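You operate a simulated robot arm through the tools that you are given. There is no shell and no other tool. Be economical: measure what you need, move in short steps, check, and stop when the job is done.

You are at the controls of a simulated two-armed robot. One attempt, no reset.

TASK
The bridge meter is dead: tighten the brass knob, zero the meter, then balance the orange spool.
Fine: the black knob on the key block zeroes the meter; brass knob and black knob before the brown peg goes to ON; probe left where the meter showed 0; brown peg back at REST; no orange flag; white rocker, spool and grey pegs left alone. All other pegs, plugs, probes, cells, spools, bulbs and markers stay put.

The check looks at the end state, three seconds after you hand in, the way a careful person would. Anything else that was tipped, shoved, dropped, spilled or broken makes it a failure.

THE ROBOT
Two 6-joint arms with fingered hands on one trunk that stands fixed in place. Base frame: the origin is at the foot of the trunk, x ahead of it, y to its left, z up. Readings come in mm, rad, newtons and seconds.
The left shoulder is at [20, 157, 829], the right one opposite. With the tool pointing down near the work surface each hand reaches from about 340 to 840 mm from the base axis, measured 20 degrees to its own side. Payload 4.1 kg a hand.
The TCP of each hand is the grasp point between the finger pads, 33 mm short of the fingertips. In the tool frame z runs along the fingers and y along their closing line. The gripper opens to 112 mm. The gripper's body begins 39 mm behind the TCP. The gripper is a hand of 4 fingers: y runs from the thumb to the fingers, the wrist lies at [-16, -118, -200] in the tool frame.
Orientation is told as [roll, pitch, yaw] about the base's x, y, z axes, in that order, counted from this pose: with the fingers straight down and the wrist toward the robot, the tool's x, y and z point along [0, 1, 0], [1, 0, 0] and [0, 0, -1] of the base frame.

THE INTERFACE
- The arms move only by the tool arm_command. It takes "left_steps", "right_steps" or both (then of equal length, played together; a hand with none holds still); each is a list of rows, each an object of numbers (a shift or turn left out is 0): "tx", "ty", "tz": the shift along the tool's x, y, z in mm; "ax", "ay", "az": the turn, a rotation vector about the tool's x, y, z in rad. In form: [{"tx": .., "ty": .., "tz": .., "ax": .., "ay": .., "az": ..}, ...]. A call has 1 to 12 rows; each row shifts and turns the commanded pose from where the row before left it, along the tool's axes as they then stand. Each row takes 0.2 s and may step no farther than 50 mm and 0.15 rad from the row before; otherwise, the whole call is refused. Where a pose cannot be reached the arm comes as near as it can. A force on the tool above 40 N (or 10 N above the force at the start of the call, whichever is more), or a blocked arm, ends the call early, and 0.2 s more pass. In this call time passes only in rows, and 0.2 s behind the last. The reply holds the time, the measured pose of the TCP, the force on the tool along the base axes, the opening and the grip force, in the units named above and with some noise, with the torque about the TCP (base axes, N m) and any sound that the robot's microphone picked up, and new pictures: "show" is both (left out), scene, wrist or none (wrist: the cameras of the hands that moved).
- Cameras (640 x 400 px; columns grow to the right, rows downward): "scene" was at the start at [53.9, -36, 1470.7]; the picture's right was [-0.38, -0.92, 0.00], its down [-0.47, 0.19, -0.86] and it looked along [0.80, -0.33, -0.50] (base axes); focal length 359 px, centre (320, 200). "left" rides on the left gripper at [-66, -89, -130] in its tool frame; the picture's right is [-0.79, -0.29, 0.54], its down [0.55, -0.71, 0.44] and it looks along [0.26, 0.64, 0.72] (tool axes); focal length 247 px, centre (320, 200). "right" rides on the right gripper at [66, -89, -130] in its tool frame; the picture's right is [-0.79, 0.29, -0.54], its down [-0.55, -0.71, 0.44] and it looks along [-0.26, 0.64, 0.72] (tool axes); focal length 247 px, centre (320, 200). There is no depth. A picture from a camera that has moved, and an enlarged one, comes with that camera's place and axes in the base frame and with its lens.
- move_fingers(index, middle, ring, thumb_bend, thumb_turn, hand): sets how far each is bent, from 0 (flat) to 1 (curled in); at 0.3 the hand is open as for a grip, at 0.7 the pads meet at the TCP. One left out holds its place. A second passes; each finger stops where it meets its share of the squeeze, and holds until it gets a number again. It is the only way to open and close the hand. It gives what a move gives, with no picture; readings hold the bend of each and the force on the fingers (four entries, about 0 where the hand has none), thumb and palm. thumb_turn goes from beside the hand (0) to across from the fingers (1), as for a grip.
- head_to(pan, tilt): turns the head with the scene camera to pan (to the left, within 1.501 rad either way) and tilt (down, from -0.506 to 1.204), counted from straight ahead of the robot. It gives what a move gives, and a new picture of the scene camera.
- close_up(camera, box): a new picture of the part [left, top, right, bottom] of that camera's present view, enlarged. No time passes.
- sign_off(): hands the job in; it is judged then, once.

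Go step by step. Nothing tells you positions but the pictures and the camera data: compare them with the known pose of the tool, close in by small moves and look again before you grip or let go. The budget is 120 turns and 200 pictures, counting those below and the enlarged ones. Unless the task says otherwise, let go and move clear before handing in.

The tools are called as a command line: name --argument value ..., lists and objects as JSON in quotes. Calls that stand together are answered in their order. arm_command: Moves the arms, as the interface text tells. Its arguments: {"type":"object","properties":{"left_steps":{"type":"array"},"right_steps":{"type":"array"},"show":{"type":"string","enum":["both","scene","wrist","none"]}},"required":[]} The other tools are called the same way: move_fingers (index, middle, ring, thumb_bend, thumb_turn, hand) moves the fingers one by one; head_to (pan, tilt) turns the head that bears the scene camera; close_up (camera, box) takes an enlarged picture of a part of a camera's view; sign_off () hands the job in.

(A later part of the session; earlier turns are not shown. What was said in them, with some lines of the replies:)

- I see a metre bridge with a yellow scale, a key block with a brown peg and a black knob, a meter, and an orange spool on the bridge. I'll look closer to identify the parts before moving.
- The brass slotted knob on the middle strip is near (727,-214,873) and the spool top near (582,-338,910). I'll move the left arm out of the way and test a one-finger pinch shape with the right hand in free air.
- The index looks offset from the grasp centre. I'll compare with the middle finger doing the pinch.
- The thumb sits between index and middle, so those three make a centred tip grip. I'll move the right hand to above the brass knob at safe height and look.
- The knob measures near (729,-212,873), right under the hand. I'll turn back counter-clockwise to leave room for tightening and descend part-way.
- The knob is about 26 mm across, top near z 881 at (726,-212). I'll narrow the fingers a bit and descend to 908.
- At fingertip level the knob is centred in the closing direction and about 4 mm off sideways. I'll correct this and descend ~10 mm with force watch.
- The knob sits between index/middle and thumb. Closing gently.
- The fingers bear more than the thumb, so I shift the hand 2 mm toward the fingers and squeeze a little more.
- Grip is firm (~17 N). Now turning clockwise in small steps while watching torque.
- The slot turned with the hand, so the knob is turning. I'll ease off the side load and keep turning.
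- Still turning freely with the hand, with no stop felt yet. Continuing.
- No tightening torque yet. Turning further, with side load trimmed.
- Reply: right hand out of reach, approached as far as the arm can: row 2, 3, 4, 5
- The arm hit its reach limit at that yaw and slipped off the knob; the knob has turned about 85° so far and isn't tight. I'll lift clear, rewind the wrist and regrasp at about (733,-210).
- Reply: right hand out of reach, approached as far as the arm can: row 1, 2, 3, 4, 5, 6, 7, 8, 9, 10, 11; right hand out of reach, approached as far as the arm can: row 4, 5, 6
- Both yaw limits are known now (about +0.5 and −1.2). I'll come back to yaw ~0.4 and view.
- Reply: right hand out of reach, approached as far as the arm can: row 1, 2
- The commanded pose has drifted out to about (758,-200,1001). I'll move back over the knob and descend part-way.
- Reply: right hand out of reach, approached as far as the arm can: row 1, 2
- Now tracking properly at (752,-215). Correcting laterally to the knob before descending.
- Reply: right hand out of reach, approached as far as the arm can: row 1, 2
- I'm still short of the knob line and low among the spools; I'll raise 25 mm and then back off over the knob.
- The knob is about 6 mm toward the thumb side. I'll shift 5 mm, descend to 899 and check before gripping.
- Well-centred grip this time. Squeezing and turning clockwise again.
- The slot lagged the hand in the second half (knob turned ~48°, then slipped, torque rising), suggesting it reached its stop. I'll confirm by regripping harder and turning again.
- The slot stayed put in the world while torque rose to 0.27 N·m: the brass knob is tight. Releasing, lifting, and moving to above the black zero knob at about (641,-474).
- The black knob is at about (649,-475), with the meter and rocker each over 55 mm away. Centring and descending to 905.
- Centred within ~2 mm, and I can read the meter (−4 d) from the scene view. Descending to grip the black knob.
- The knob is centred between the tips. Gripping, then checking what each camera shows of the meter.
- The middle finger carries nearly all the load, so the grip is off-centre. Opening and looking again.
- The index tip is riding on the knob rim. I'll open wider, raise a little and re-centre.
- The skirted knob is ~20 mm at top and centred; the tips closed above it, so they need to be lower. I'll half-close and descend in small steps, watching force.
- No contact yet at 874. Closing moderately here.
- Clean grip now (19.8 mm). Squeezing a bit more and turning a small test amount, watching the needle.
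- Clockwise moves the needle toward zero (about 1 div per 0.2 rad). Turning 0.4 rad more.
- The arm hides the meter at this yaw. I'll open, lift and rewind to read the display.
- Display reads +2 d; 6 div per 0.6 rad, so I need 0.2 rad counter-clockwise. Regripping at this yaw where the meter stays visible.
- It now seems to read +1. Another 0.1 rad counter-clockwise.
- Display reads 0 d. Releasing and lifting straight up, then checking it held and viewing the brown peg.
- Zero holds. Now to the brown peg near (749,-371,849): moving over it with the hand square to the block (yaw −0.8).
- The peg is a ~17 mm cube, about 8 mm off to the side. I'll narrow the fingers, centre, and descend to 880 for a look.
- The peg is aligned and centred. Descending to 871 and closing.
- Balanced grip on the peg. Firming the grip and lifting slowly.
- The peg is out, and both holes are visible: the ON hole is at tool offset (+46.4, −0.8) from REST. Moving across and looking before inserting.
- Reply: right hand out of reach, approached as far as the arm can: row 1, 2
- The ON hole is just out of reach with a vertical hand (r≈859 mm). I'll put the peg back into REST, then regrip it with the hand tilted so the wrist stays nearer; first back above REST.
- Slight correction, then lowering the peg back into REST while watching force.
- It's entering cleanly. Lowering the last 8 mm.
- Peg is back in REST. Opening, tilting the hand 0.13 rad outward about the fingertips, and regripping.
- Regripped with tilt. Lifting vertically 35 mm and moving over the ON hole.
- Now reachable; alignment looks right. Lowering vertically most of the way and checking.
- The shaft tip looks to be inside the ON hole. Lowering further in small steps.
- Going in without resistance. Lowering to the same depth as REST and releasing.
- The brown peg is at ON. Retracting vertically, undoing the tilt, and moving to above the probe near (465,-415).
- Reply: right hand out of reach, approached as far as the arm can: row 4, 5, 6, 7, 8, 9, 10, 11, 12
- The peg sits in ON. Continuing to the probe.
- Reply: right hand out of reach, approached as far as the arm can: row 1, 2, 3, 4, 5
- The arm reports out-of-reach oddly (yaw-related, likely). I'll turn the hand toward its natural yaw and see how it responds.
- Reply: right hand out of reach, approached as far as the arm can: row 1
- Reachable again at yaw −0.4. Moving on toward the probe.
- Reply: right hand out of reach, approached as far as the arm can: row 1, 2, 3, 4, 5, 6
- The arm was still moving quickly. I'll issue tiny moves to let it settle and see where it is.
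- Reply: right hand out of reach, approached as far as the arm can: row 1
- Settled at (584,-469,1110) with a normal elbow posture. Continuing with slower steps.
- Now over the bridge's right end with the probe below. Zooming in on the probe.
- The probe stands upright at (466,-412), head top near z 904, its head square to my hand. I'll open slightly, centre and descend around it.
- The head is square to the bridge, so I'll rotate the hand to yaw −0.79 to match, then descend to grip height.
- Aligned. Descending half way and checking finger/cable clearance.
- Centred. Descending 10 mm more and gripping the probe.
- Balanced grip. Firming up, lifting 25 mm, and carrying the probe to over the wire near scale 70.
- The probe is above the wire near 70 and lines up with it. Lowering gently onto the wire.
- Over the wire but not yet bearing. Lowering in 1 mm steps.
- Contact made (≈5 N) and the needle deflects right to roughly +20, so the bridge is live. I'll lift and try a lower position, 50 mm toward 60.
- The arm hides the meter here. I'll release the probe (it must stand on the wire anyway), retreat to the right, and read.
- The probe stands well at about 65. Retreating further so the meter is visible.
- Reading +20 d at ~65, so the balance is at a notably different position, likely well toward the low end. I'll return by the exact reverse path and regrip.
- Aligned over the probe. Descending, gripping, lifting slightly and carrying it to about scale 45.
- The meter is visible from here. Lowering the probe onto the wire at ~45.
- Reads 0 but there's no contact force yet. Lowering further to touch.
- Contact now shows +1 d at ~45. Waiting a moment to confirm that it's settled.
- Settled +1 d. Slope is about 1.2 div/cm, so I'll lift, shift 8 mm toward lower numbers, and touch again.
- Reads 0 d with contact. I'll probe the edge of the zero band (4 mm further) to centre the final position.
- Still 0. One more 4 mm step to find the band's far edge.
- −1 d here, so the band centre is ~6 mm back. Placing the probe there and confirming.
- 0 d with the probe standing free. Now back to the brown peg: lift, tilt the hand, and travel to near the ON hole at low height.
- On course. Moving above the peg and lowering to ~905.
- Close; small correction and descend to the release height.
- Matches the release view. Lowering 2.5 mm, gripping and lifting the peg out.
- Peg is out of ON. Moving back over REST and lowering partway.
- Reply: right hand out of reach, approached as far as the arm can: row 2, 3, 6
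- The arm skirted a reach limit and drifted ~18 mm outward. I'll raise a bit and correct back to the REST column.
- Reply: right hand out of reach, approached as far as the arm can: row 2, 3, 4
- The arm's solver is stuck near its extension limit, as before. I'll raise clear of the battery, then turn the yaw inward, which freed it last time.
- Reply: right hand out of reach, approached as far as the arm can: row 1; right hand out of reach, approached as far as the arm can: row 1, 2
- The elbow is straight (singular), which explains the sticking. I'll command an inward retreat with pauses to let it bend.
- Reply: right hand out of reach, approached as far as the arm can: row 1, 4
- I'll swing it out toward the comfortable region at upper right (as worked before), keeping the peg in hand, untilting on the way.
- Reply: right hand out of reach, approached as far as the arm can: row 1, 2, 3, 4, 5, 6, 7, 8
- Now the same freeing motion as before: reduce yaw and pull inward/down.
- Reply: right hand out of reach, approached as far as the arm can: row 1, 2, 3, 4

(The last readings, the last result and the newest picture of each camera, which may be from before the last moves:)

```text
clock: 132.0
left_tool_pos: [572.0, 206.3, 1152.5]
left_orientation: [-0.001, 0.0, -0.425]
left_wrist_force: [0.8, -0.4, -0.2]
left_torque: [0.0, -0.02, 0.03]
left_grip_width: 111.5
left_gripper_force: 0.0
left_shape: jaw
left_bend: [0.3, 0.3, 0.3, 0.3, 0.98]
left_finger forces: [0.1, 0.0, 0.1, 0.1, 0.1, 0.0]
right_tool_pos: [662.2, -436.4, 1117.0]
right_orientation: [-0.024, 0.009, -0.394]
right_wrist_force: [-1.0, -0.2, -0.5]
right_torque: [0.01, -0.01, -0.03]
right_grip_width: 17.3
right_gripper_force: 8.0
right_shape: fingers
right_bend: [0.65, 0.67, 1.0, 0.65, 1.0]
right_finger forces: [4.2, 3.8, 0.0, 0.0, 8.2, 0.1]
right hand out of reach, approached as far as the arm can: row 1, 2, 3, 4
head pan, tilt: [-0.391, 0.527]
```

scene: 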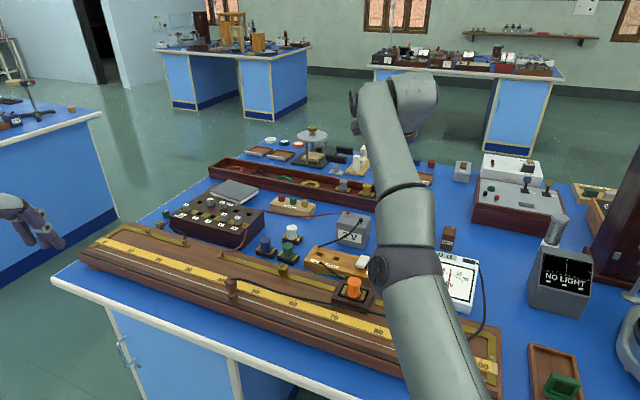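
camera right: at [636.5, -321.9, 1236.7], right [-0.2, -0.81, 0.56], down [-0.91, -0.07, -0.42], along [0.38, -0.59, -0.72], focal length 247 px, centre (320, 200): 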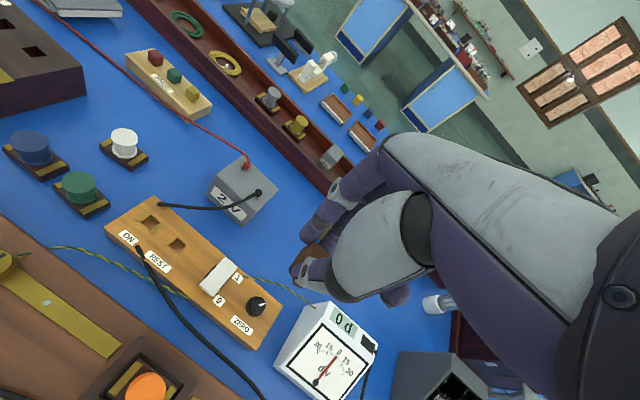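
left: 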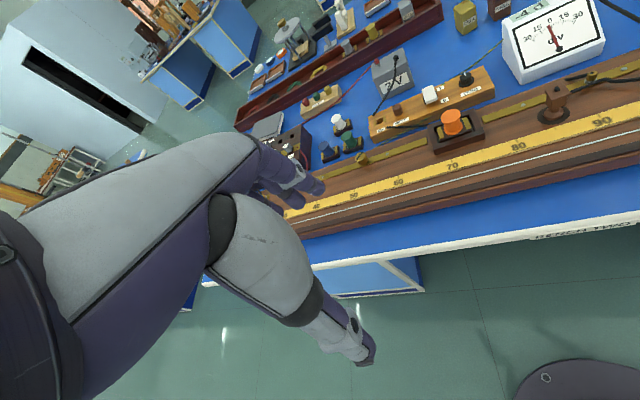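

Still creeping. A longer inward pull.

arm_command --right_steps '[{"tx": -5, "ty": -40, "tz": 25}, {"tx": -5, "ty": -40, "tz": 25}, {"tx": -5, "ty": -40, "tz": 25}, {"tx": -5, "ty": -40, "tz": 25}, {"tx": -5, "ty": -40, "tz": 25}, {"tx": -5, "ty": -40, "tz": 25}, {"tz": 0.1}, {"tz": 0.1}, {"tz": 0.1}, {"tz": 0.1}]' --show "none"

```text
clock: 134.2
left_tool_pos: [572.0, 207.2, 1150.7]
left_orientation: [0.0, 0.0, -0.424]
left_wrist_force: [0.5, 0.0, 0.6]
left_torque: [0.04, 0.0, -0.01]
left_grip_width: 111.6
left_gripper_force: 0.0
left_shape: jaw
left_bend: [0.3, 0.3, 0.3, 0.3, 0.98]
left_finger forces: [0.0, 0.1, 0.0, 0.0, 0.0, 0.0]
right_tool_pos: [663.3, -435.7, 1117.8]
right_orientation: [-0.025, 0.011, -0.394]
right_wrist_force: [-0.1, 0.7, -0.4]
right_torque: [0.03, -0.01, 0.02]
right_grip_width: 17.2
right_gripper_force: 8.5
right_shape: fingers
right_bend: [0.65, 0.67, 1.0, 0.65, 1.0]
right_finger forces: [4.2, 3.7, 0.0, 0.0, 8.1, 0.0]
right hand out of reach, approached as far as the arm can: row 1, 2, 3, 4, 5, 6
head pan, tilt: [-0.391, 0.527]
```

Pure inward pull is singular; a tangential downward move should make the elbow bend. Trying that (free air below to ~1000).

arm_command --right_steps '[{"tz": 20}, {"tz": 20}, {"tz": 20}, {"tz": 20}]' --show "none"

arm_command --right_steps '[{"ty": -15}, {"ty": -15}, {"ty": -15}]' --show "scene"

```text
clock: 135.2
left_tool_pos: [572.4, 206.5, 1150.3]
left_orientation: [0.001, 0.0, -0.424]
left_wrist_force: [-0.1, 0.3, -0.2]
left_torque: [0.0, -0.02, -0.02]
left_grip_width: 111.8
left_gripper_force: 0.1
left_shape: jaw
left_bend: [0.3, 0.3, 0.3, 0.3, 0.98]
left_finger forces: [0.0, 0.1, 0.0, 0.1, 0.0, 0.1]
right_tool_pos: [693.3, -449.1, 1054.6]
right_orientation: [-0.025, 0.01, -0.395]
right_wrist_force: [0.3, 1.3, -0.4]
right_torque: [0.03, -0.02, 0.0]
right_grip_width: 17.1
right_gripper_force: 9.0
right_shape: fingers
right_bend: [0.65, 0.67, 1.0, 0.65, 1.0]
right_finger forces: [4.2, 3.8, 0.0, 0.0, 8.1, 0.1]
right hand out of reach, approached as far as the arm can: row 1, 2, 3, 4
head pan, tilt: [-0.391, 0.527]
```

```text
clock: 136.0
left_tool_pos: [572.5, 206.7, 1152.2]
left_orientation: [0.0, 0.0, -0.424]
left_wrist_force: [0.0, 0.4, -0.3]
left_torque: [0.01, 0.05, -0.02]
left_grip_width: 111.6
left_gripper_force: 0.0
left_shape: jaw
left_bend: [0.3, 0.3, 0.3, 0.3, 0.98]
left_finger forces: [0.0, 0.0, 0.1, 0.0, 0.0, 0.0]
right_tool_pos: [687.6, -444.1, 1069.9]
right_orientation: [-0.025, 0.008, -0.394]
right_wrist_force: [-0.1, -0.2, -0.2]
right_torque: [-0.01, 0.02, -0.02]
right_grip_width: 17.1
right_gripper_force: 8.0
right_shape: fingers
right_bend: [0.65, 0.67, 1.0, 0.65, 1.0]
right_finger forces: [4.0, 3.8, 0.0, 0.0, 8.0, 0.0]
right hand out of reach, approached as far as the arm can: row 1, 2, 3
head pan, tilt: [-0.391, 0.527]
```

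scene: 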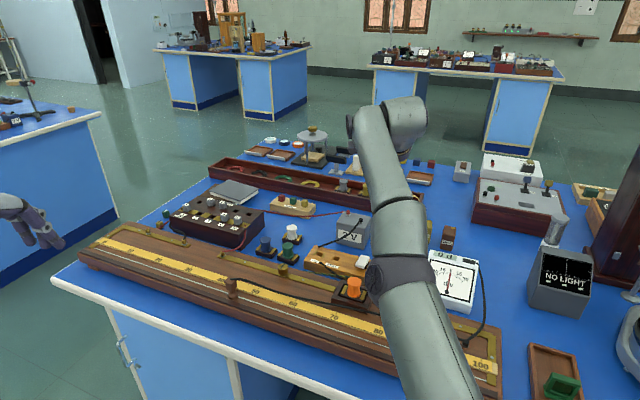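

The elbow bends out to the right, so a leftward move should unlock it. Trying leftward with slight inward.

arm_command --right_steps '[{"tx": 25, "ty": -12}, {"tx": 25, "ty": -12}, {"tx": 25, "ty": -12}, {"tx": 25, "ty": -12}, {"tx": 25, "ty": -12}, {"tx": 25, "ty": -12}]' --show "scene"

```text
clock: 137.4
left_tool_pos: [572.6, 206.8, 1151.7]
left_orientation: [0.0, 0.0, -0.424]
left_wrist_force: [0.1, -0.6, 0.8]
left_torque: [0.04, 0.0, 0.02]
left_grip_width: 111.7
left_gripper_force: 0.0
left_shape: jaw
left_bend: [0.3, 0.3, 0.3, 0.3, 0.98]
left_finger forces: [0.1, 0.0, 0.0, 0.0, 0.0, 0.1]
right_tool_pos: [712.3, -283.7, 1084.5]
right_orientation: [-0.027, 0.01, -0.394]
right_wrist_force: [-1.0, -0.9, -0.7]
right_torque: [0.04, -0.02, 0.04]
right_grip_width: 17.3
right_gripper_force: 8.1
right_shape: fingers
right_bend: [0.65, 0.67, 1.0, 0.65, 1.0]
right_finger forces: [4.0, 3.9, 0.1, 0.1, 7.9, 0.0]
right hand out of reach, approached as far as the arm can: row 1, 2, 3, 4, 5, 6
head pan, tilt: [-0.391, 0.527]
```

scene: 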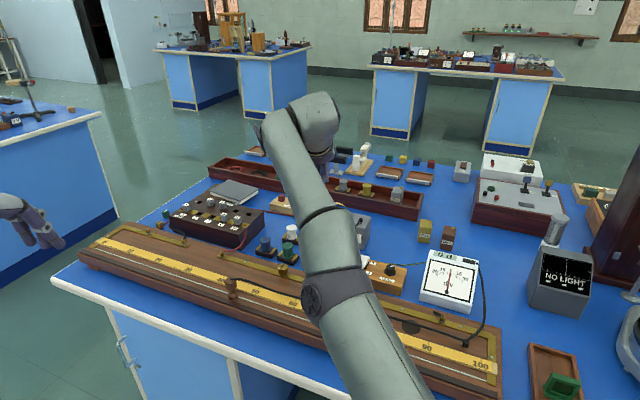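

I now see the elbow has flipped slightly to the left side (hyperextended), so pulling inward jams it. Pushing outward-left should straighten it through, then I can retract.

arm_command --right_steps '[{"tx": 15, "ty": 25}, {"tx": 15, "ty": 25}, {"tx": 20, "ty": 25}, {"tx": 25}, {"tx": 25}]' --show "none"

arm_command --right_steps '[{"tx": 10, "ty": -15}, {"tx": 10, "ty": -15}, {"tx": 10, "ty": -15}]' --show "scene"

```text
clock: 138.6
left_tool_pos: [572.4, 205.7, 1150.4]
left_orientation: [-0.001, 0.001, -0.424]
left_wrist_force: [0.6, -0.3, -0.8]
left_torque: [0.0, 0.0, 0.01]
left_grip_width: 111.7
left_gripper_force: 0.0
left_shape: jaw
left_bend: [0.3, 0.3, 0.3, 0.3, 0.98]
left_finger forces: [0.0, 0.0, 0.1, 0.0, 0.0, 0.0]
right_tool_pos: [737.5, -233.0, 1058.5]
right_orientation: [-0.022, 0.005, -0.394]
right_wrist_force: [-0.7, -0.4, -0.3]
right_torque: [0.03, -0.01, -0.03]
right_grip_width: 17.2
right_gripper_force: 7.7
right_shape: fingers
right_bend: [0.65, 0.67, 1.0, 0.65, 1.0]
right_finger forces: [4.0, 3.8, 0.0, 0.1, 7.8, 0.0]
right hand out of reach, approached as far as the arm can: row 1, 2, 3, 4, 5
head pan, tilt: [-0.391, 0.527]
```

```text
clock: 139.4
left_tool_pos: [572.6, 206.6, 1151.3]
left_orientation: [-0.001, 0.0, -0.424]
left_wrist_force: [0.3, -0.1, -1.0]
left_torque: [0.03, 0.0, 0.0]
left_grip_width: 111.8
left_gripper_force: 0.1
left_shape: jaw
left_bend: [0.3, 0.3, 0.3, 0.3, 0.98]
left_finger forces: [0.0, 0.1, 0.1, 0.1, 0.0, 0.1]
right_tool_pos: [721.4, -185.3, 1065.0]
right_orientation: [-0.025, 0.008, -0.395]
right_wrist_force: [0.0, 0.3, -0.1]
right_torque: [-0.02, -0.01, 0.02]
right_grip_width: 16.8
right_gripper_force: 7.7
right_shape: fingers
right_bend: [0.65, 0.67, 1.0, 0.66, 1.0]
right_finger forces: [3.8, 3.8, 0.0, 0.0, 7.7, 0.1]
right hand out of reach, approached as far as the arm can: row 2, 3
head pan, tilt: [-0.391, 0.527]
```

scene: 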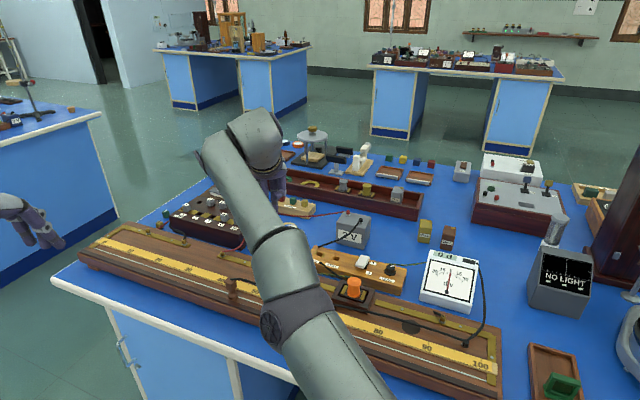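

I'll mimic the early, working posture here: rotate the yaw toward positive while descending slightly, which brings the elbow out to the right.

arm_command --right_steps '[{"az": -0.14, "tz": 12, "ty": -4}, {"az": -0.14, "tz": 12, "ty": -4}, {"az": -0.14, "tz": 12, "ty": -4}, {"az": -0.14, "tz": 12, "ty": -4}, {"az": -0.14, "tz": 12, "ty": -4}]' --show "none"

arm_command --right_steps '[{"ty": -15}, {"ty": -15}, {"ty": -15}]' --show "scene"

```text
clock: 140.6
left_tool_pos: [572.9, 207.4, 1151.8]
left_orientation: [0.0, 0.001, -0.425]
left_wrist_force: [0.0, -0.4, -0.2]
left_torque: [0.02, -0.01, -0.02]
left_grip_width: 111.8
left_gripper_force: 0.2
left_shape: jaw
left_bend: [0.3, 0.3, 0.3, 0.3, 0.98]
left_finger forces: [0.1, 0.1, 0.0, 0.1, 0.1, 0.0]
right_tool_pos: [734.9, -183.8, 1021.4]
right_orientation: [-0.012, 0.024, 0.309]
right_wrist_force: [0.2, 0.8, 0.3]
right_torque: [0.01, 0.02, 0.01]
right_grip_width: 17.3
right_gripper_force: 7.6
right_shape: fingers
right_bend: [0.65, 0.67, 1.0, 0.66, 1.0]
right_finger forces: [3.7, 4.0, 0.0, 0.1, 7.7, 0.0]
right hand out of reach, approached as far as the arm can: row 1, 2, 3, 4
head pan, tilt: [-0.391, 0.527]
```

```text
clock: 141.4
left_tool_pos: [572.7, 207.5, 1150.7]
left_orientation: [0.0, 0.0, -0.423]
left_wrist_force: [2.0, 0.4, -0.7]
left_torque: [0.02, 0.01, -0.05]
left_grip_width: 111.7
left_gripper_force: 0.1
left_shape: jaw
left_bend: [0.3, 0.3, 0.3, 0.3, 0.98]
left_finger forces: [0.0, 0.1, 0.0, 0.0, 0.1, 0.0]
right_tool_pos: [702.1, -196.5, 1025.5]
right_orientation: [-0.014, 0.021, 0.305]
right_wrist_force: [0.6, 0.1, -0.7]
right_torque: [0.02, 0.0, 0.0]
right_grip_width: 16.3
right_gripper_force: 7.4
right_shape: fingers
right_bend: [0.65, 0.67, 1.0, 0.66, 1.0]
right_finger forces: [3.5, 3.9, 0.1, 0.0, 7.4, 0.0]
right hand out of reach, approached as far as the arm can: row 1, 2
head pan, tilt: [-0.391, 0.527]
```

scene: 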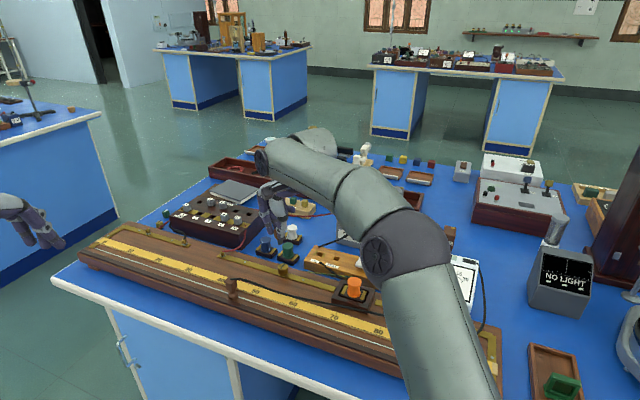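

Freed: the elbow is bent to the right again. Refreshing the grip and retracting to a comfortable spot, keeping the peg in hand.

move_fingers --hand "right" --index 0.71 --middle 0.71 --thumb_bend 0.73

arm_command --right_steps '[{"tx": -16.5, "ty": -20.5}, {"tx": -16.5, "ty": -20.5}, {"tx": -16.5, "ty": -20.5}, {"tx": -16.5, "ty": -20.5}, {"tx": -16.5, "ty": -20.5}, {"tx": -16.5, "ty": -20.5}, {"tx": -16.5, "ty": -20.5}, {"az": 0.13}, {"az": 0.13}, {"az": 0.13}, {"az": 0.13}]' --show "wrist"

close_up --camera "right" --box '[240, 180, 380, 290]'

```text
clock: 142.4
left_tool_pos: [572.0, 206.8, 1150.8]
left_orientation: [0.0, 0.0, -0.424]
left_wrist_force: [-0.6, -0.6, 0.7]
left_torque: [0.01, 0.0, 0.04]
left_grip_width: 111.5
left_gripper_force: 0.1
left_shape: jaw
left_bend: [0.3, 0.3, 0.3, 0.3, 0.98]
left_finger forces: [0.0, 0.1, 0.0, 0.1, 0.0, 0.0]
right_tool_pos: [702.8, -195.4, 1024.5]
right_orientation: [-0.014, 0.021, 0.305]
right_wrist_force: [-0.2, 0.0, -0.2]
right_torque: [-0.01, 0.0, 0.01]
right_grip_width: 14.8
right_gripper_force: 9.7
right_shape: fingers
right_bend: [0.65, 0.67, 1.0, 0.66, 1.0]
right_finger forces: [4.8, 6.0, 0.0, 0.0, 9.0, 0.0]
head pan, tilt: [-0.391, 0.527]
```

```text
clock: 144.8
left_tool_pos: [571.8, 206.6, 1150.8]
left_orientation: [0.0, 0.0, -0.423]
left_wrist_force: [-0.6, 0.1, -0.5]
left_torque: [0.0, -0.02, -0.01]
left_grip_width: 111.8
left_gripper_force: 0.1
left_shape: jaw
left_bend: [0.3, 0.3, 0.3, 0.3, 0.98]
left_finger forces: [0.1, 0.1, 0.0, 0.0, 0.0, 0.1]
right_tool_pos: [602.0, -350.8, 1030.7]
right_orientation: [-0.022, 0.011, -0.215]
right_wrist_force: [0.6, 0.0, 0.8]
right_torque: [0.04, 0.03, 0.01]
right_grip_width: 14.0
right_gripper_force: 9.2
right_shape: fingers
right_bend: [0.65, 0.67, 1.0, 0.66, 1.0]
right_finger forces: [4.3, 6.2, 0.1, 0.0, 8.8, 0.0]
head pan, tilt: [-0.391, 0.527]
camera right: at [531.4, -263.5, 1160.0], right [0.12, -0.82, 0.55], down [-0.82, -0.4, -0.41], along [0.56, -0.4, -0.72], focal length 247 px, centre (320, 200)
```

right: 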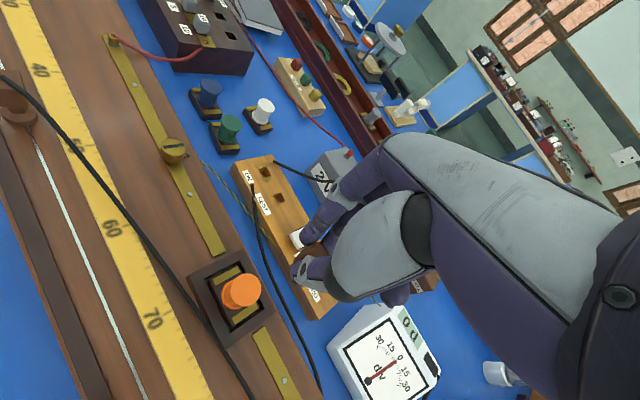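

```text
3.64 times, centred on (310, 235) of right
camera zoom: at [531.4, -263.5, 1160.0], right [0.12, -0.82, 0.55], down [-0.82, -0.4, -0.41], along [0.56, -0.4, -0.72], focal length 898 px, centre (356, 73)
```

zoom: 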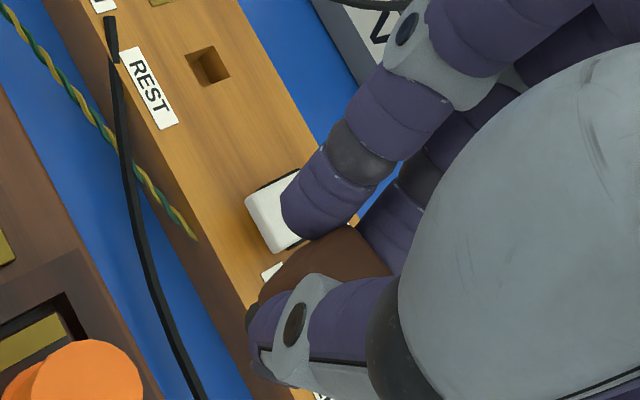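

Peg held; now re-establishing yaw −0.79 with the 0.13 tilt, and heading to just above REST from this side (elbow right).

arm_command --right_steps '[{"az": 0.1156, "ax": -0.028, "ay": 0.0044}, {"az": 0.1156, "ax": -0.028, "ay": 0.0044}, {"az": 0.1156, "ax": -0.028, "ay": 0.0044}, {"az": 0.1156, "ax": -0.028, "ay": 0.0044}, {"az": 0.1156, "ax": -0.028, "ay": 0.0044}, {"tx": 14.2, "ty": 15.2, "tz": 16.1}, {"tx": 14.2, "ty": 15.2, "tz": 16.1}, {"tx": 14.2, "ty": 15.2, "tz": 16.1}, {"tx": 14.2, "ty": 15.2, "tz": 16.1}, {"tx": 14.2, "ty": 15.2, "tz": 16.1}, {"tx": 14.2, "ty": 15.2, "tz": 16.1}, {"tx": 14.2, "ty": 15.2, "tz": 16.1}]' --show "none"

close_up --camera "right" --box '[200, 180, 380, 310]'

```text
clock: 147.4
left_tool_pos: [572.8, 207.4, 1151.3]
left_orientation: [-0.001, -0.001, -0.425]
left_wrist_force: [-0.8, -0.5, -0.6]
left_torque: [0.0, -0.02, 0.02]
left_grip_width: 111.7
left_gripper_force: 0.1
left_shape: jaw
left_bend: [0.3, 0.3, 0.3, 0.3, 0.98]
left_finger forces: [0.0, 0.0, 0.0, 0.1, 0.0, 0.0]
right_tool_pos: [759.1, -360.4, 936.5]
right_orientation: [0.035, -0.13, -0.792]
right_wrist_force: [-0.3, -0.8, 0.3]
right_torque: [0.03, -0.02, 0.02]
right_grip_width: 13.7
right_gripper_force: 9.4
right_shape: fingers
right_bend: [0.66, 0.67, 1.0, 0.67, 1.0]
right_finger forces: [4.1, 6.2, 0.0, 0.1, 8.8, 0.0]
head pan, tilt: [-0.391, 0.527]
```

```text
3.08 times, centred on (290, 245) of right
camera zoom: at [729.6, -243.2, 1055.4], right [-0.42, -0.72, 0.54], down [-0.84, 0.08, -0.54], along [0.35, -0.68, -0.64], focal length 760 px, centre (412, 62)
```

zoom: 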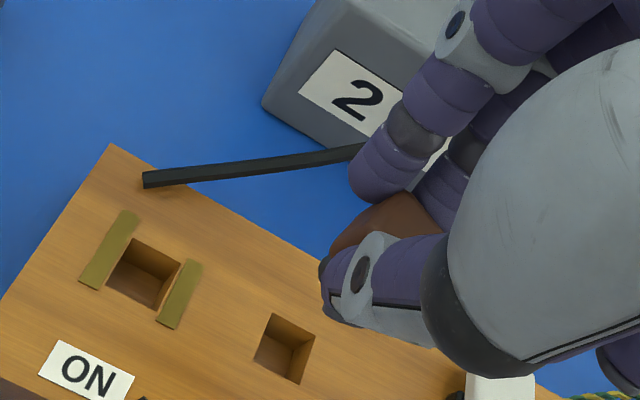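

Back above REST with no reach flags. Correcting the small roll and offset, then lowering partway.

arm_command --right_steps '[{"ay": -0.035}, {"tx": -6.1, "ty": 3.6, "tz": 0.5}, {"ty": -1.3, "tz": 9.9}, {"ty": -1.3, "tz": 9.9}]' --show "none"

close_up --camera "right" --box '[200, 180, 380, 310]'

```text
clock: 148.4
left_tool_pos: [573.2, 207.7, 1151.4]
left_orientation: [0.0, 0.0, -0.423]
left_wrist_force: [-0.7, -0.3, 0.0]
left_torque: [-0.01, -0.02, -0.05]
left_grip_width: 111.9
left_gripper_force: 0.0
left_shape: jaw
left_bend: [0.3, 0.3, 0.3, 0.3, 0.98]
left_finger forces: [0.1, 0.1, 0.0, 0.1, 0.1, 0.0]
right_tool_pos: [757.1, -367.1, 915.6]
right_orientation: [0.0, -0.13, -0.794]
right_wrist_force: [-0.5, -0.6, 0.5]
right_torque: [0.02, 0.01, -0.01]
right_grip_width: 14.0
right_gripper_force: 8.9
right_shape: fingers
right_bend: [0.66, 0.67, 1.0, 0.67, 1.0]
right_finger forces: [4.1, 6.3, 0.0, 0.0, 8.8, 0.0]
head pan, tilt: [-0.391, 0.527]
```

```text
3.08 times, centred on (290, 245) of right
camera zoom: at [731.1, -246.4, 1032.7], right [-0.41, -0.71, 0.57], down [-0.85, 0.07, -0.52], along [0.33, -0.7, -0.63], focal length 760 px, centre (412, 62)
```

zoom: 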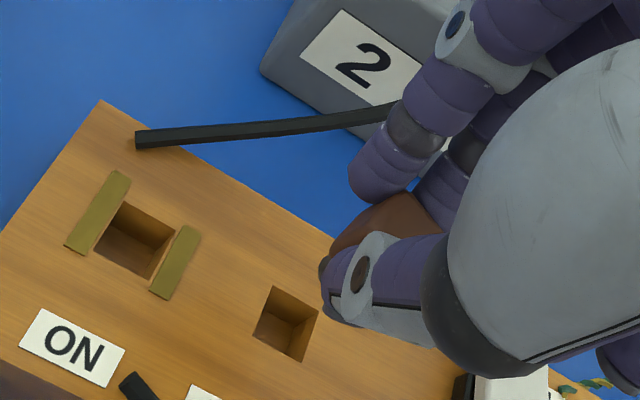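

Peg and hole relation looks right. Lowering carefully.

arm_command --right_steps '[{"ty": -1.3, "tz": 9.9}, {"ty": -1.0, "tz": 7.9}, {"ty": -0.8, "tz": 5.9}]' --show "none"

close_up --camera "right" --box '[240, 190, 360, 290]'

```text
clock: 149.2
left_tool_pos: [572.5, 207.4, 1152.1]
left_orientation: [0.0, 0.0, -0.425]
left_wrist_force: [0.8, 0.6, -1.0]
left_torque: [0.0, -0.01, 0.0]
left_grip_width: 111.6
left_gripper_force: 0.1
left_shape: jaw
left_bend: [0.3, 0.3, 0.3, 0.3, 0.98]
left_finger forces: [0.1, 0.0, 0.0, 0.0, 0.0, 0.1]
right_tool_pos: [757.8, -368.8, 891.0]
right_orientation: [0.001, -0.129, -0.791]
right_wrist_force: [0.0, 0.4, -0.8]
right_torque: [0.0, 0.0, 0.02]
right_grip_width: 14.0
right_gripper_force: 10.0
right_shape: fingers
right_bend: [0.66, 0.67, 1.0, 0.67, 1.0]
right_finger forces: [4.1, 6.3, 0.1, 0.0, 8.8, 0.1]
head pan, tilt: [-0.391, 0.527]
```

```text
4.00 times, centred on (300, 240) of right
camera zoom: at [731.4, -247.7, 1008.6], right [-0.41, -0.71, 0.57], down [-0.85, 0.07, -0.52], along [0.33, -0.7, -0.63], focal length 988 px, centre (400, 40)
```

zoom: 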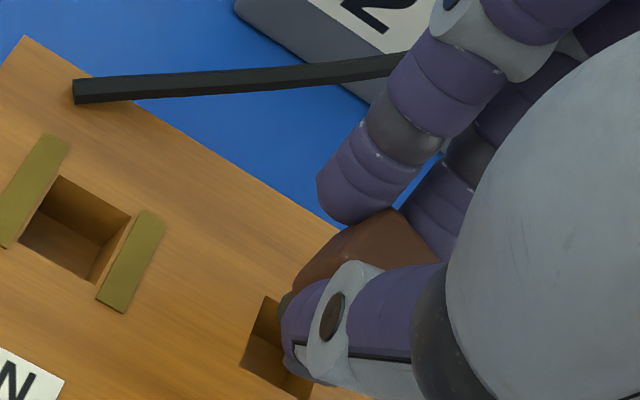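

The peg seems to have ridden ~6 mm up in the grip but is laterally aligned. Continuing down, watching for force.

arm_command --right_steps '[{"ty": -0.7, "tz": 5}, {"ty": -0.7, "tz": 5}]' --show "none"

close_up --camera "right" --box '[240, 190, 360, 290]'

```text
clock: 149.8
left_tool_pos: [572.0, 206.4, 1151.1]
left_orientation: [0.0, 0.001, -0.426]
left_wrist_force: [0.6, -0.4, -0.4]
left_torque: [-0.02, 0.0, -0.02]
left_grip_width: 111.7
left_gripper_force: 0.1
left_shape: jaw
left_bend: [0.3, 0.3, 0.3, 0.3, 0.98]
left_finger forces: [0.0, 0.1, 0.1, 0.0, 0.0, 0.0]
right_tool_pos: [758.1, -370.4, 883.3]
right_orientation: [0.002, -0.134, -0.794]
right_wrist_force: [-0.7, 2.3, 11.1]
right_torque: [-0.01, 0.01, 0.05]
right_grip_width: 13.5
right_gripper_force: 12.1
right_shape: fingers
right_bend: [0.66, 0.67, 1.0, 0.67, 1.0]
right_finger forces: [5.0, 7.3, 0.0, 0.1, 11.1, 0.1]
head pan, tilt: [-0.391, 0.527]
```

```text
4.00 times, centred on (300, 240) of right
camera zoom: at [730.7, -248.0, 1001.5], right [-0.42, -0.71, 0.57], down [-0.85, 0.07, -0.53], along [0.33, -0.7, -0.63], focal length 988 px, centre (400, 40)
```

zoom: 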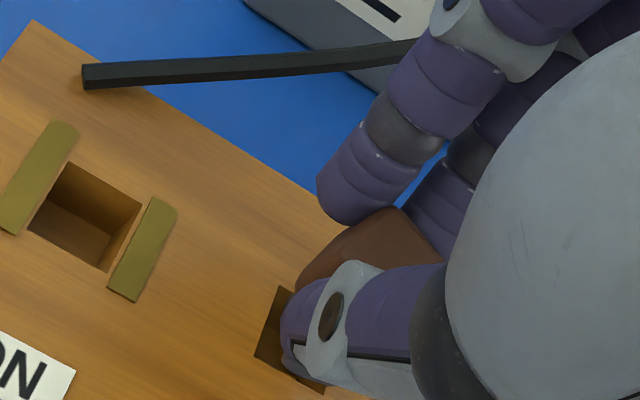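

Contact at 883: the shaft is on the hole's edge, about 3–4 mm too far out. Raising, shifting inward 3.5 mm and retrying.

arm_command --right_steps '[{"ty": 0.9, "tz": -7}, {"ty": -3.5, "tz": -0.45}, {"ty": -0.5, "tz": 4}, {"ty": -0.4, "tz": 3}]' --show "none"

close_up --camera "right" --box '[240, 200, 340, 290]'

```text
clock: 150.8
left_tool_pos: [572.1, 207.0, 1151.2]
left_orientation: [0.0, 0.0, -0.425]
left_wrist_force: [-0.4, 0.4, -0.5]
left_torque: [0.01, 0.02, 0.02]
left_grip_width: 111.7
left_gripper_force: 0.0
left_shape: jaw
left_bend: [0.3, 0.3, 0.3, 0.3, 0.98]
left_finger forces: [0.0, 0.0, 0.0, 0.0, 0.1, 0.1]
right_tool_pos: [754.3, -365.9, 881.6]
right_orientation: [-0.002, -0.126, -0.794]
right_wrist_force: [0.0, -0.4, 0.0]
right_torque: [0.0, -0.01, -0.01]
right_grip_width: 13.3
right_gripper_force: 9.5
right_shape: fingers
right_bend: [0.66, 0.67, 1.0, 0.67, 1.0]
right_finger forces: [4.3, 6.3, 0.0, 0.0, 9.1, 0.1]
head pan, tilt: [-0.391, 0.527]
```

```text
4.44 times, centred on (290, 245) of right
camera zoom: at [728.0, -245.0, 999.0], right [-0.41, -0.71, 0.57], down [-0.85, 0.07, -0.52], along [0.33, -0.7, -0.63], focal length 1098 px, centre (453, 0)
```

zoom: 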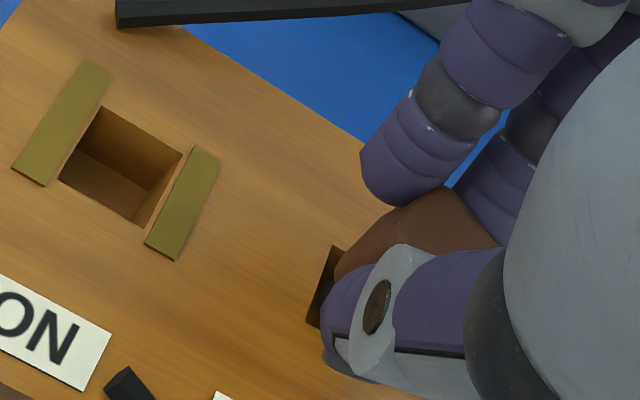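

No force now; the shaft has entered REST. Lowering the rest of the way.

arm_command --right_steps '[{"ty": -0.4, "tz": 3}, {"ty": -0.4, "tz": 3}, {"ty": -0.2, "tz": 1.5}]' --show "none"

close_up --camera "right" --box '[240, 200, 340, 290]'

```text
clock: 151.6
left_tool_pos: [572.7, 207.2, 1151.9]
left_orientation: [0.002, 0.0, -0.424]
left_wrist_force: [-0.4, 0.0, -0.5]
left_torque: [0.02, -0.02, -0.01]
left_grip_width: 111.6
left_gripper_force: 0.0
left_shape: jaw
left_bend: [0.3, 0.3, 0.3, 0.3, 0.98]
left_finger forces: [0.0, 0.1, 0.1, 0.0, 0.0, 0.0]
right_tool_pos: [755.5, -366.7, 874.1]
right_orientation: [0.0, -0.129, -0.793]
right_wrist_force: [0.1, 0.2, -0.1]
right_torque: [0.0, 0.0, -0.02]
right_grip_width: 13.7
right_gripper_force: 10.2
right_shape: fingers
right_bend: [0.66, 0.67, 1.0, 0.67, 1.0]
right_finger forces: [4.2, 6.3, 0.0, 0.0, 8.9, 0.0]
head pan, tilt: [-0.391, 0.527]
```

```text
4.44 times, centred on (290, 245) of right
camera zoom: at [728.9, -244.9, 991.4], right [-0.41, -0.71, 0.57], down [-0.85, 0.08, -0.52], along [0.33, -0.7, -0.63], focal length 1098 px, centre (453, 0)
```

zoom: 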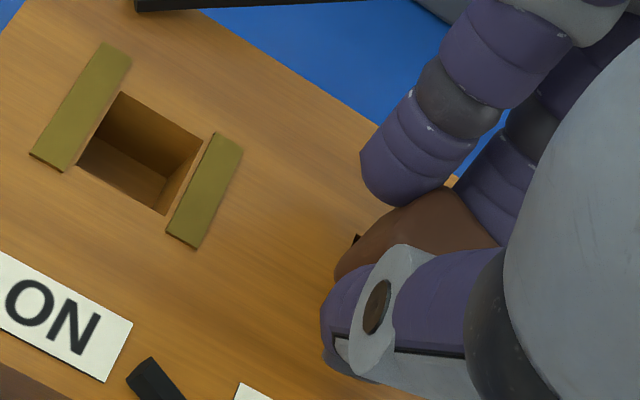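

Still free of force; a few more mm until it bottoms, then release.

arm_command --right_steps '[{"ty": -0.3, "tz": 2}, {"ty": -0.3, "tz": 2}]' --show "none"

move_fingers --hand "right" --index 0.57 --middle 0.57 --thumb_bend 0.57

close_up --camera "right" --box '[240, 190, 360, 290]'

```text
clock: 152.2
left_tool_pos: [572.7, 206.6, 1150.9]
left_orientation: [0.0, -0.001, -0.424]
left_wrist_force: [-0.1, 0.0, -0.2]
left_torque: [0.03, -0.03, 0.03]
left_grip_width: 111.7
left_gripper_force: 0.1
left_shape: jaw
left_bend: [0.3, 0.3, 0.3, 0.3, 0.98]
left_finger forces: [0.1, 0.0, 0.1, 0.0, 0.0, 0.0]
right_tool_pos: [755.7, -364.7, 870.5]
right_orientation: [-0.001, -0.13, -0.791]
right_wrist_force: [1.2, 0.7, 6.0]
right_torque: [0.01, 0.0, -0.01]
right_grip_width: 13.2
right_gripper_force: 10.9
right_shape: fingers
right_bend: [0.65, 0.67, 1.0, 0.67, 1.0]
right_finger forces: [4.9, 7.2, 0.0, 0.0, 10.5, 0.1]
head pan, tilt: [-0.391, 0.527]
```

```text
clock: 153.2
left_tool_pos: [572.0, 207.2, 1151.2]
left_orientation: [0.0, 0.0, -0.425]
left_wrist_force: [0.2, -0.8, 0.3]
left_torque: [-0.01, -0.01, 0.02]
left_grip_width: 111.6
left_gripper_force: 0.0
left_shape: jaw
left_bend: [0.3, 0.3, 0.3, 0.3, 0.98]
left_finger forces: [0.0, 0.0, 0.0, 0.1, 0.0, 0.0]
right_tool_pos: [754.7, -366.4, 869.2]
right_orientation: [0.001, -0.129, -0.794]
right_wrist_force: [0.9, -0.1, 3.7]
right_torque: [0.02, 0.06, -0.01]
right_grip_width: 37.4
right_gripper_force: 2.0
right_shape: fingers
right_bend: [0.56, 0.56, 1.0, 0.58, 1.0]
right_finger forces: [0.0, 0.1, 0.0, 0.0, 3.7, 0.1]
head pan, tilt: [-0.391, 0.527]
```

```text
4.00 times, centred on (300, 240) of right
camera zoom: at [728.4, -245.1, 987.2], right [-0.41, -0.71, 0.57], down [-0.85, 0.07, -0.52], along [0.33, -0.7, -0.63], focal length 988 px, centre (400, 40)
```

zoom: 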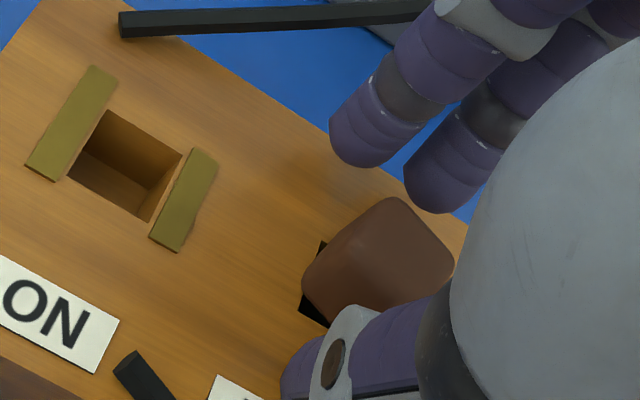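

The peg is seated in REST. Lifting straight up and retracting inward.

arm_command --right_steps '[{"ty": 0.5, "tz": -4}, {"ty": 1.3, "tz": -9.9}, {"ty": 2, "tz": -15}, {"ty": 2, "tz": -15}, {"ty": -25, "tz": -8}, {"ty": -25, "tz": -8}, {"ty": -25, "tz": -8}, {"ty": -25, "tz": -8}]' --show "wrist"

close_up --camera "right" --box '[200, 120, 400, 290]'

```text
clock: 155.0
left_tool_pos: [573.9, 207.0, 1151.2]
left_orientation: [-0.001, 0.001, -0.424]
left_wrist_force: [0.2, -0.4, -0.6]
left_torque: [0.01, 0.04, 0.01]
left_grip_width: 111.9
left_gripper_force: 0.1
left_shape: jaw
left_bend: [0.3, 0.3, 0.3, 0.3, 0.98]
left_finger forces: [0.0, 0.1, 0.0, 0.1, 0.0, 0.0]
right_tool_pos: [683.7, -291.1, 934.8]
right_orientation: [0.0, -0.128, -0.794]
right_wrist_force: [0.5, 0.1, 0.1]
right_torque: [-0.01, 0.0, -0.01]
right_grip_width: 40.3
right_gripper_force: 0.1
right_shape: fingers
right_bend: [0.56, 0.56, 1.0, 0.56, 1.0]
right_finger forces: [0.0, 0.0, 0.1, 0.1, 0.1, 0.0]
head pan, tilt: [-0.391, 0.527]
camera right: at [656.1, -170.7, 1051.2], right [-0.41, -0.71, 0.57], down [-0.85, 0.08, -0.52], along [0.33, -0.7, -0.63], focal length 247 px, centre (320, 200)
```

right: 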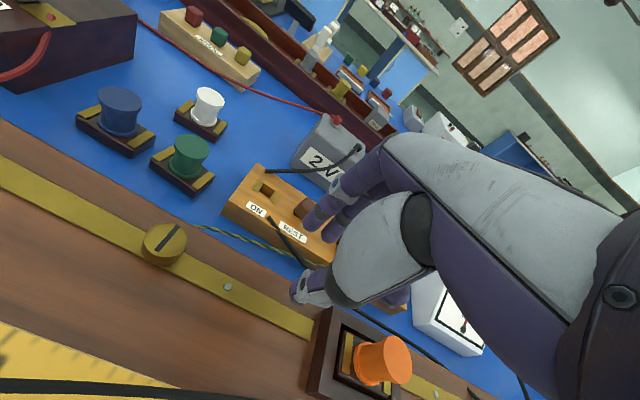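

```text
2.35 times, centred on (300, 205) of right
camera zoom: at [656.1, -170.7, 1051.2], right [-0.41, -0.71, 0.57], down [-0.85, 0.08, -0.52], along [0.33, -0.7, -0.63], focal length 581 px, centre (367, 188)
```

zoom: 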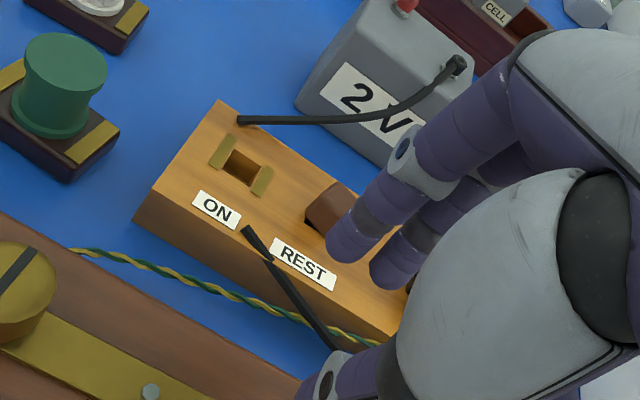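

Peg is in REST. Now raising and withdrawing the right arm to its starting area.

arm_command --right_steps '[{"ax": 0.065, "tz": -25}, {"ax": 0.065, "tz": -25}, {"tz": -25}, {"tx": -32, "ty": -9, "tz": -15}, {"tx": -32, "ty": -9, "tz": -15}, {"tx": -32, "ty": -9, "tz": -15}, {"tx": -32, "ty": -9, "tz": -15}, {"tx": -32, "ty": -9, "tz": -15}, {"tx": -32, "ty": -9, "tz": -15}, {"tx": -32, "ty": -9, "tz": -15}, {"tx": -32, "ty": -9, "tz": -15}]' --show "scene"

close_up --camera "scene" --box '[290, 220, 510, 358]'

close_up --camera "scene" --box '[150, 190, 400, 346]'

```text
clock: 157.4
left_tool_pos: [572.8, 207.7, 1151.1]
left_orientation: [0.0, 0.0, -0.425]
left_wrist_force: [0.8, 0.0, 0.6]
left_torque: [-0.05, 0.06, 0.01]
left_grip_width: 111.5
left_gripper_force: 0.0
left_shape: jaw
left_bend: [0.3, 0.3, 0.3, 0.3, 0.98]
left_finger forces: [0.0, 0.0, 0.1, 0.1, 0.1, 0.0]
right_tool_pos: [446.5, -417.5, 1125.7]
right_orientation: [-0.003, 0.004, -0.794]
right_wrist_force: [-0.1, 0.8, -0.7]
right_torque: [0.0, 0.01, 0.0]
right_grip_width: 40.6
right_gripper_force: 0.1
right_shape: fingers
right_bend: [0.56, 0.56, 1.0, 0.56, 1.0]
right_finger forces: [0.0, 0.1, 0.1, 0.0, 0.0, 0.1]
head pan, tilt: [-0.391, 0.527]
```

scene: 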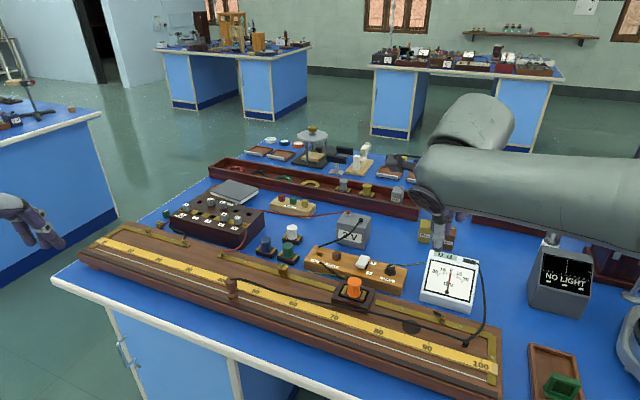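

```text
2.90 times, centred on (400, 289) of scene
camera zoom: at [54.5, -35.9, 1470.7], right [-0.38, -0.92, 0.0], down [-0.47, 0.19, -0.86], along [0.8, -0.33, -0.5], focal length 1040 px, centre (88, -58)
```

zoom: 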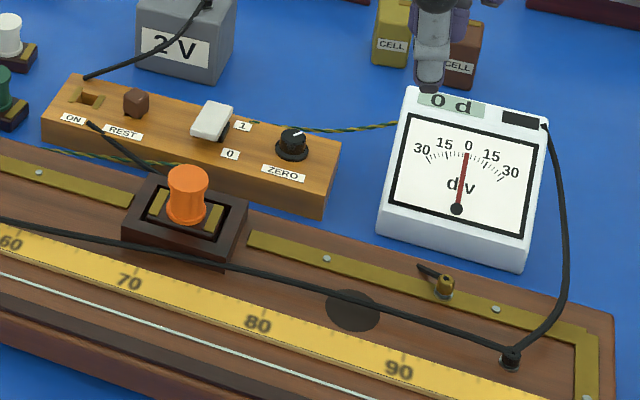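

```text
2.56 times, centred on (275, 268) of scene
camera zoom: at [54.5, -35.9, 1470.7], right [-0.38, -0.92, 0.0], down [-0.47, 0.19, -0.86], along [0.8, -0.33, -0.5], focal length 919 px, centre (435, 26)
```

zoom: 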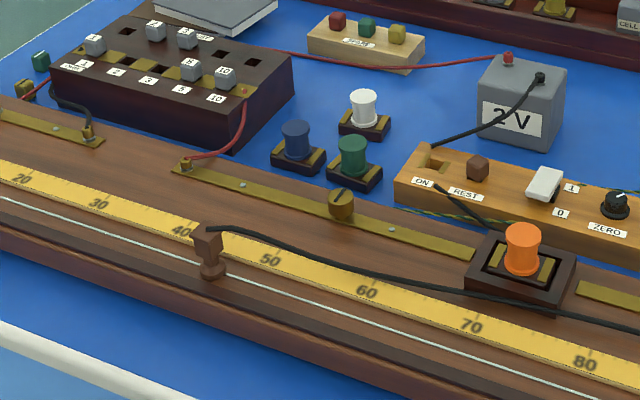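

Brass knob tightened, meter zeroed to 0 d, brown peg back at REST, probe standing near 44 where the meter showed 0, no orange flag seen, and the hands are clear; handing in.

sign_off

```text
The job is handed in.
```

I finished the job and handed it in; the result of the check has not come back.

- **Brass knob:** tight. It turned about 136° clockwise and then held against a harder turn.
- **Meter:** zeroed with the black knob, from −4 d to 0 d, before the brown peg went to ON.
- **Balance:** the probe stands on the wire at about 44 on the scale. The meter read 0 d there with the peg at ON, +1 d about 10 mm to one side and −1 d about 6 mm to the other.
- **Brown peg:** back at REST and upright. On the way back the arm jammed near full reach, so I carried the peg around through open air before it seated.
- **Everything else:** in the last view the white rocker, spools and grey pegs looked unmoved, and I saw no orange flag. Both hands are clear.
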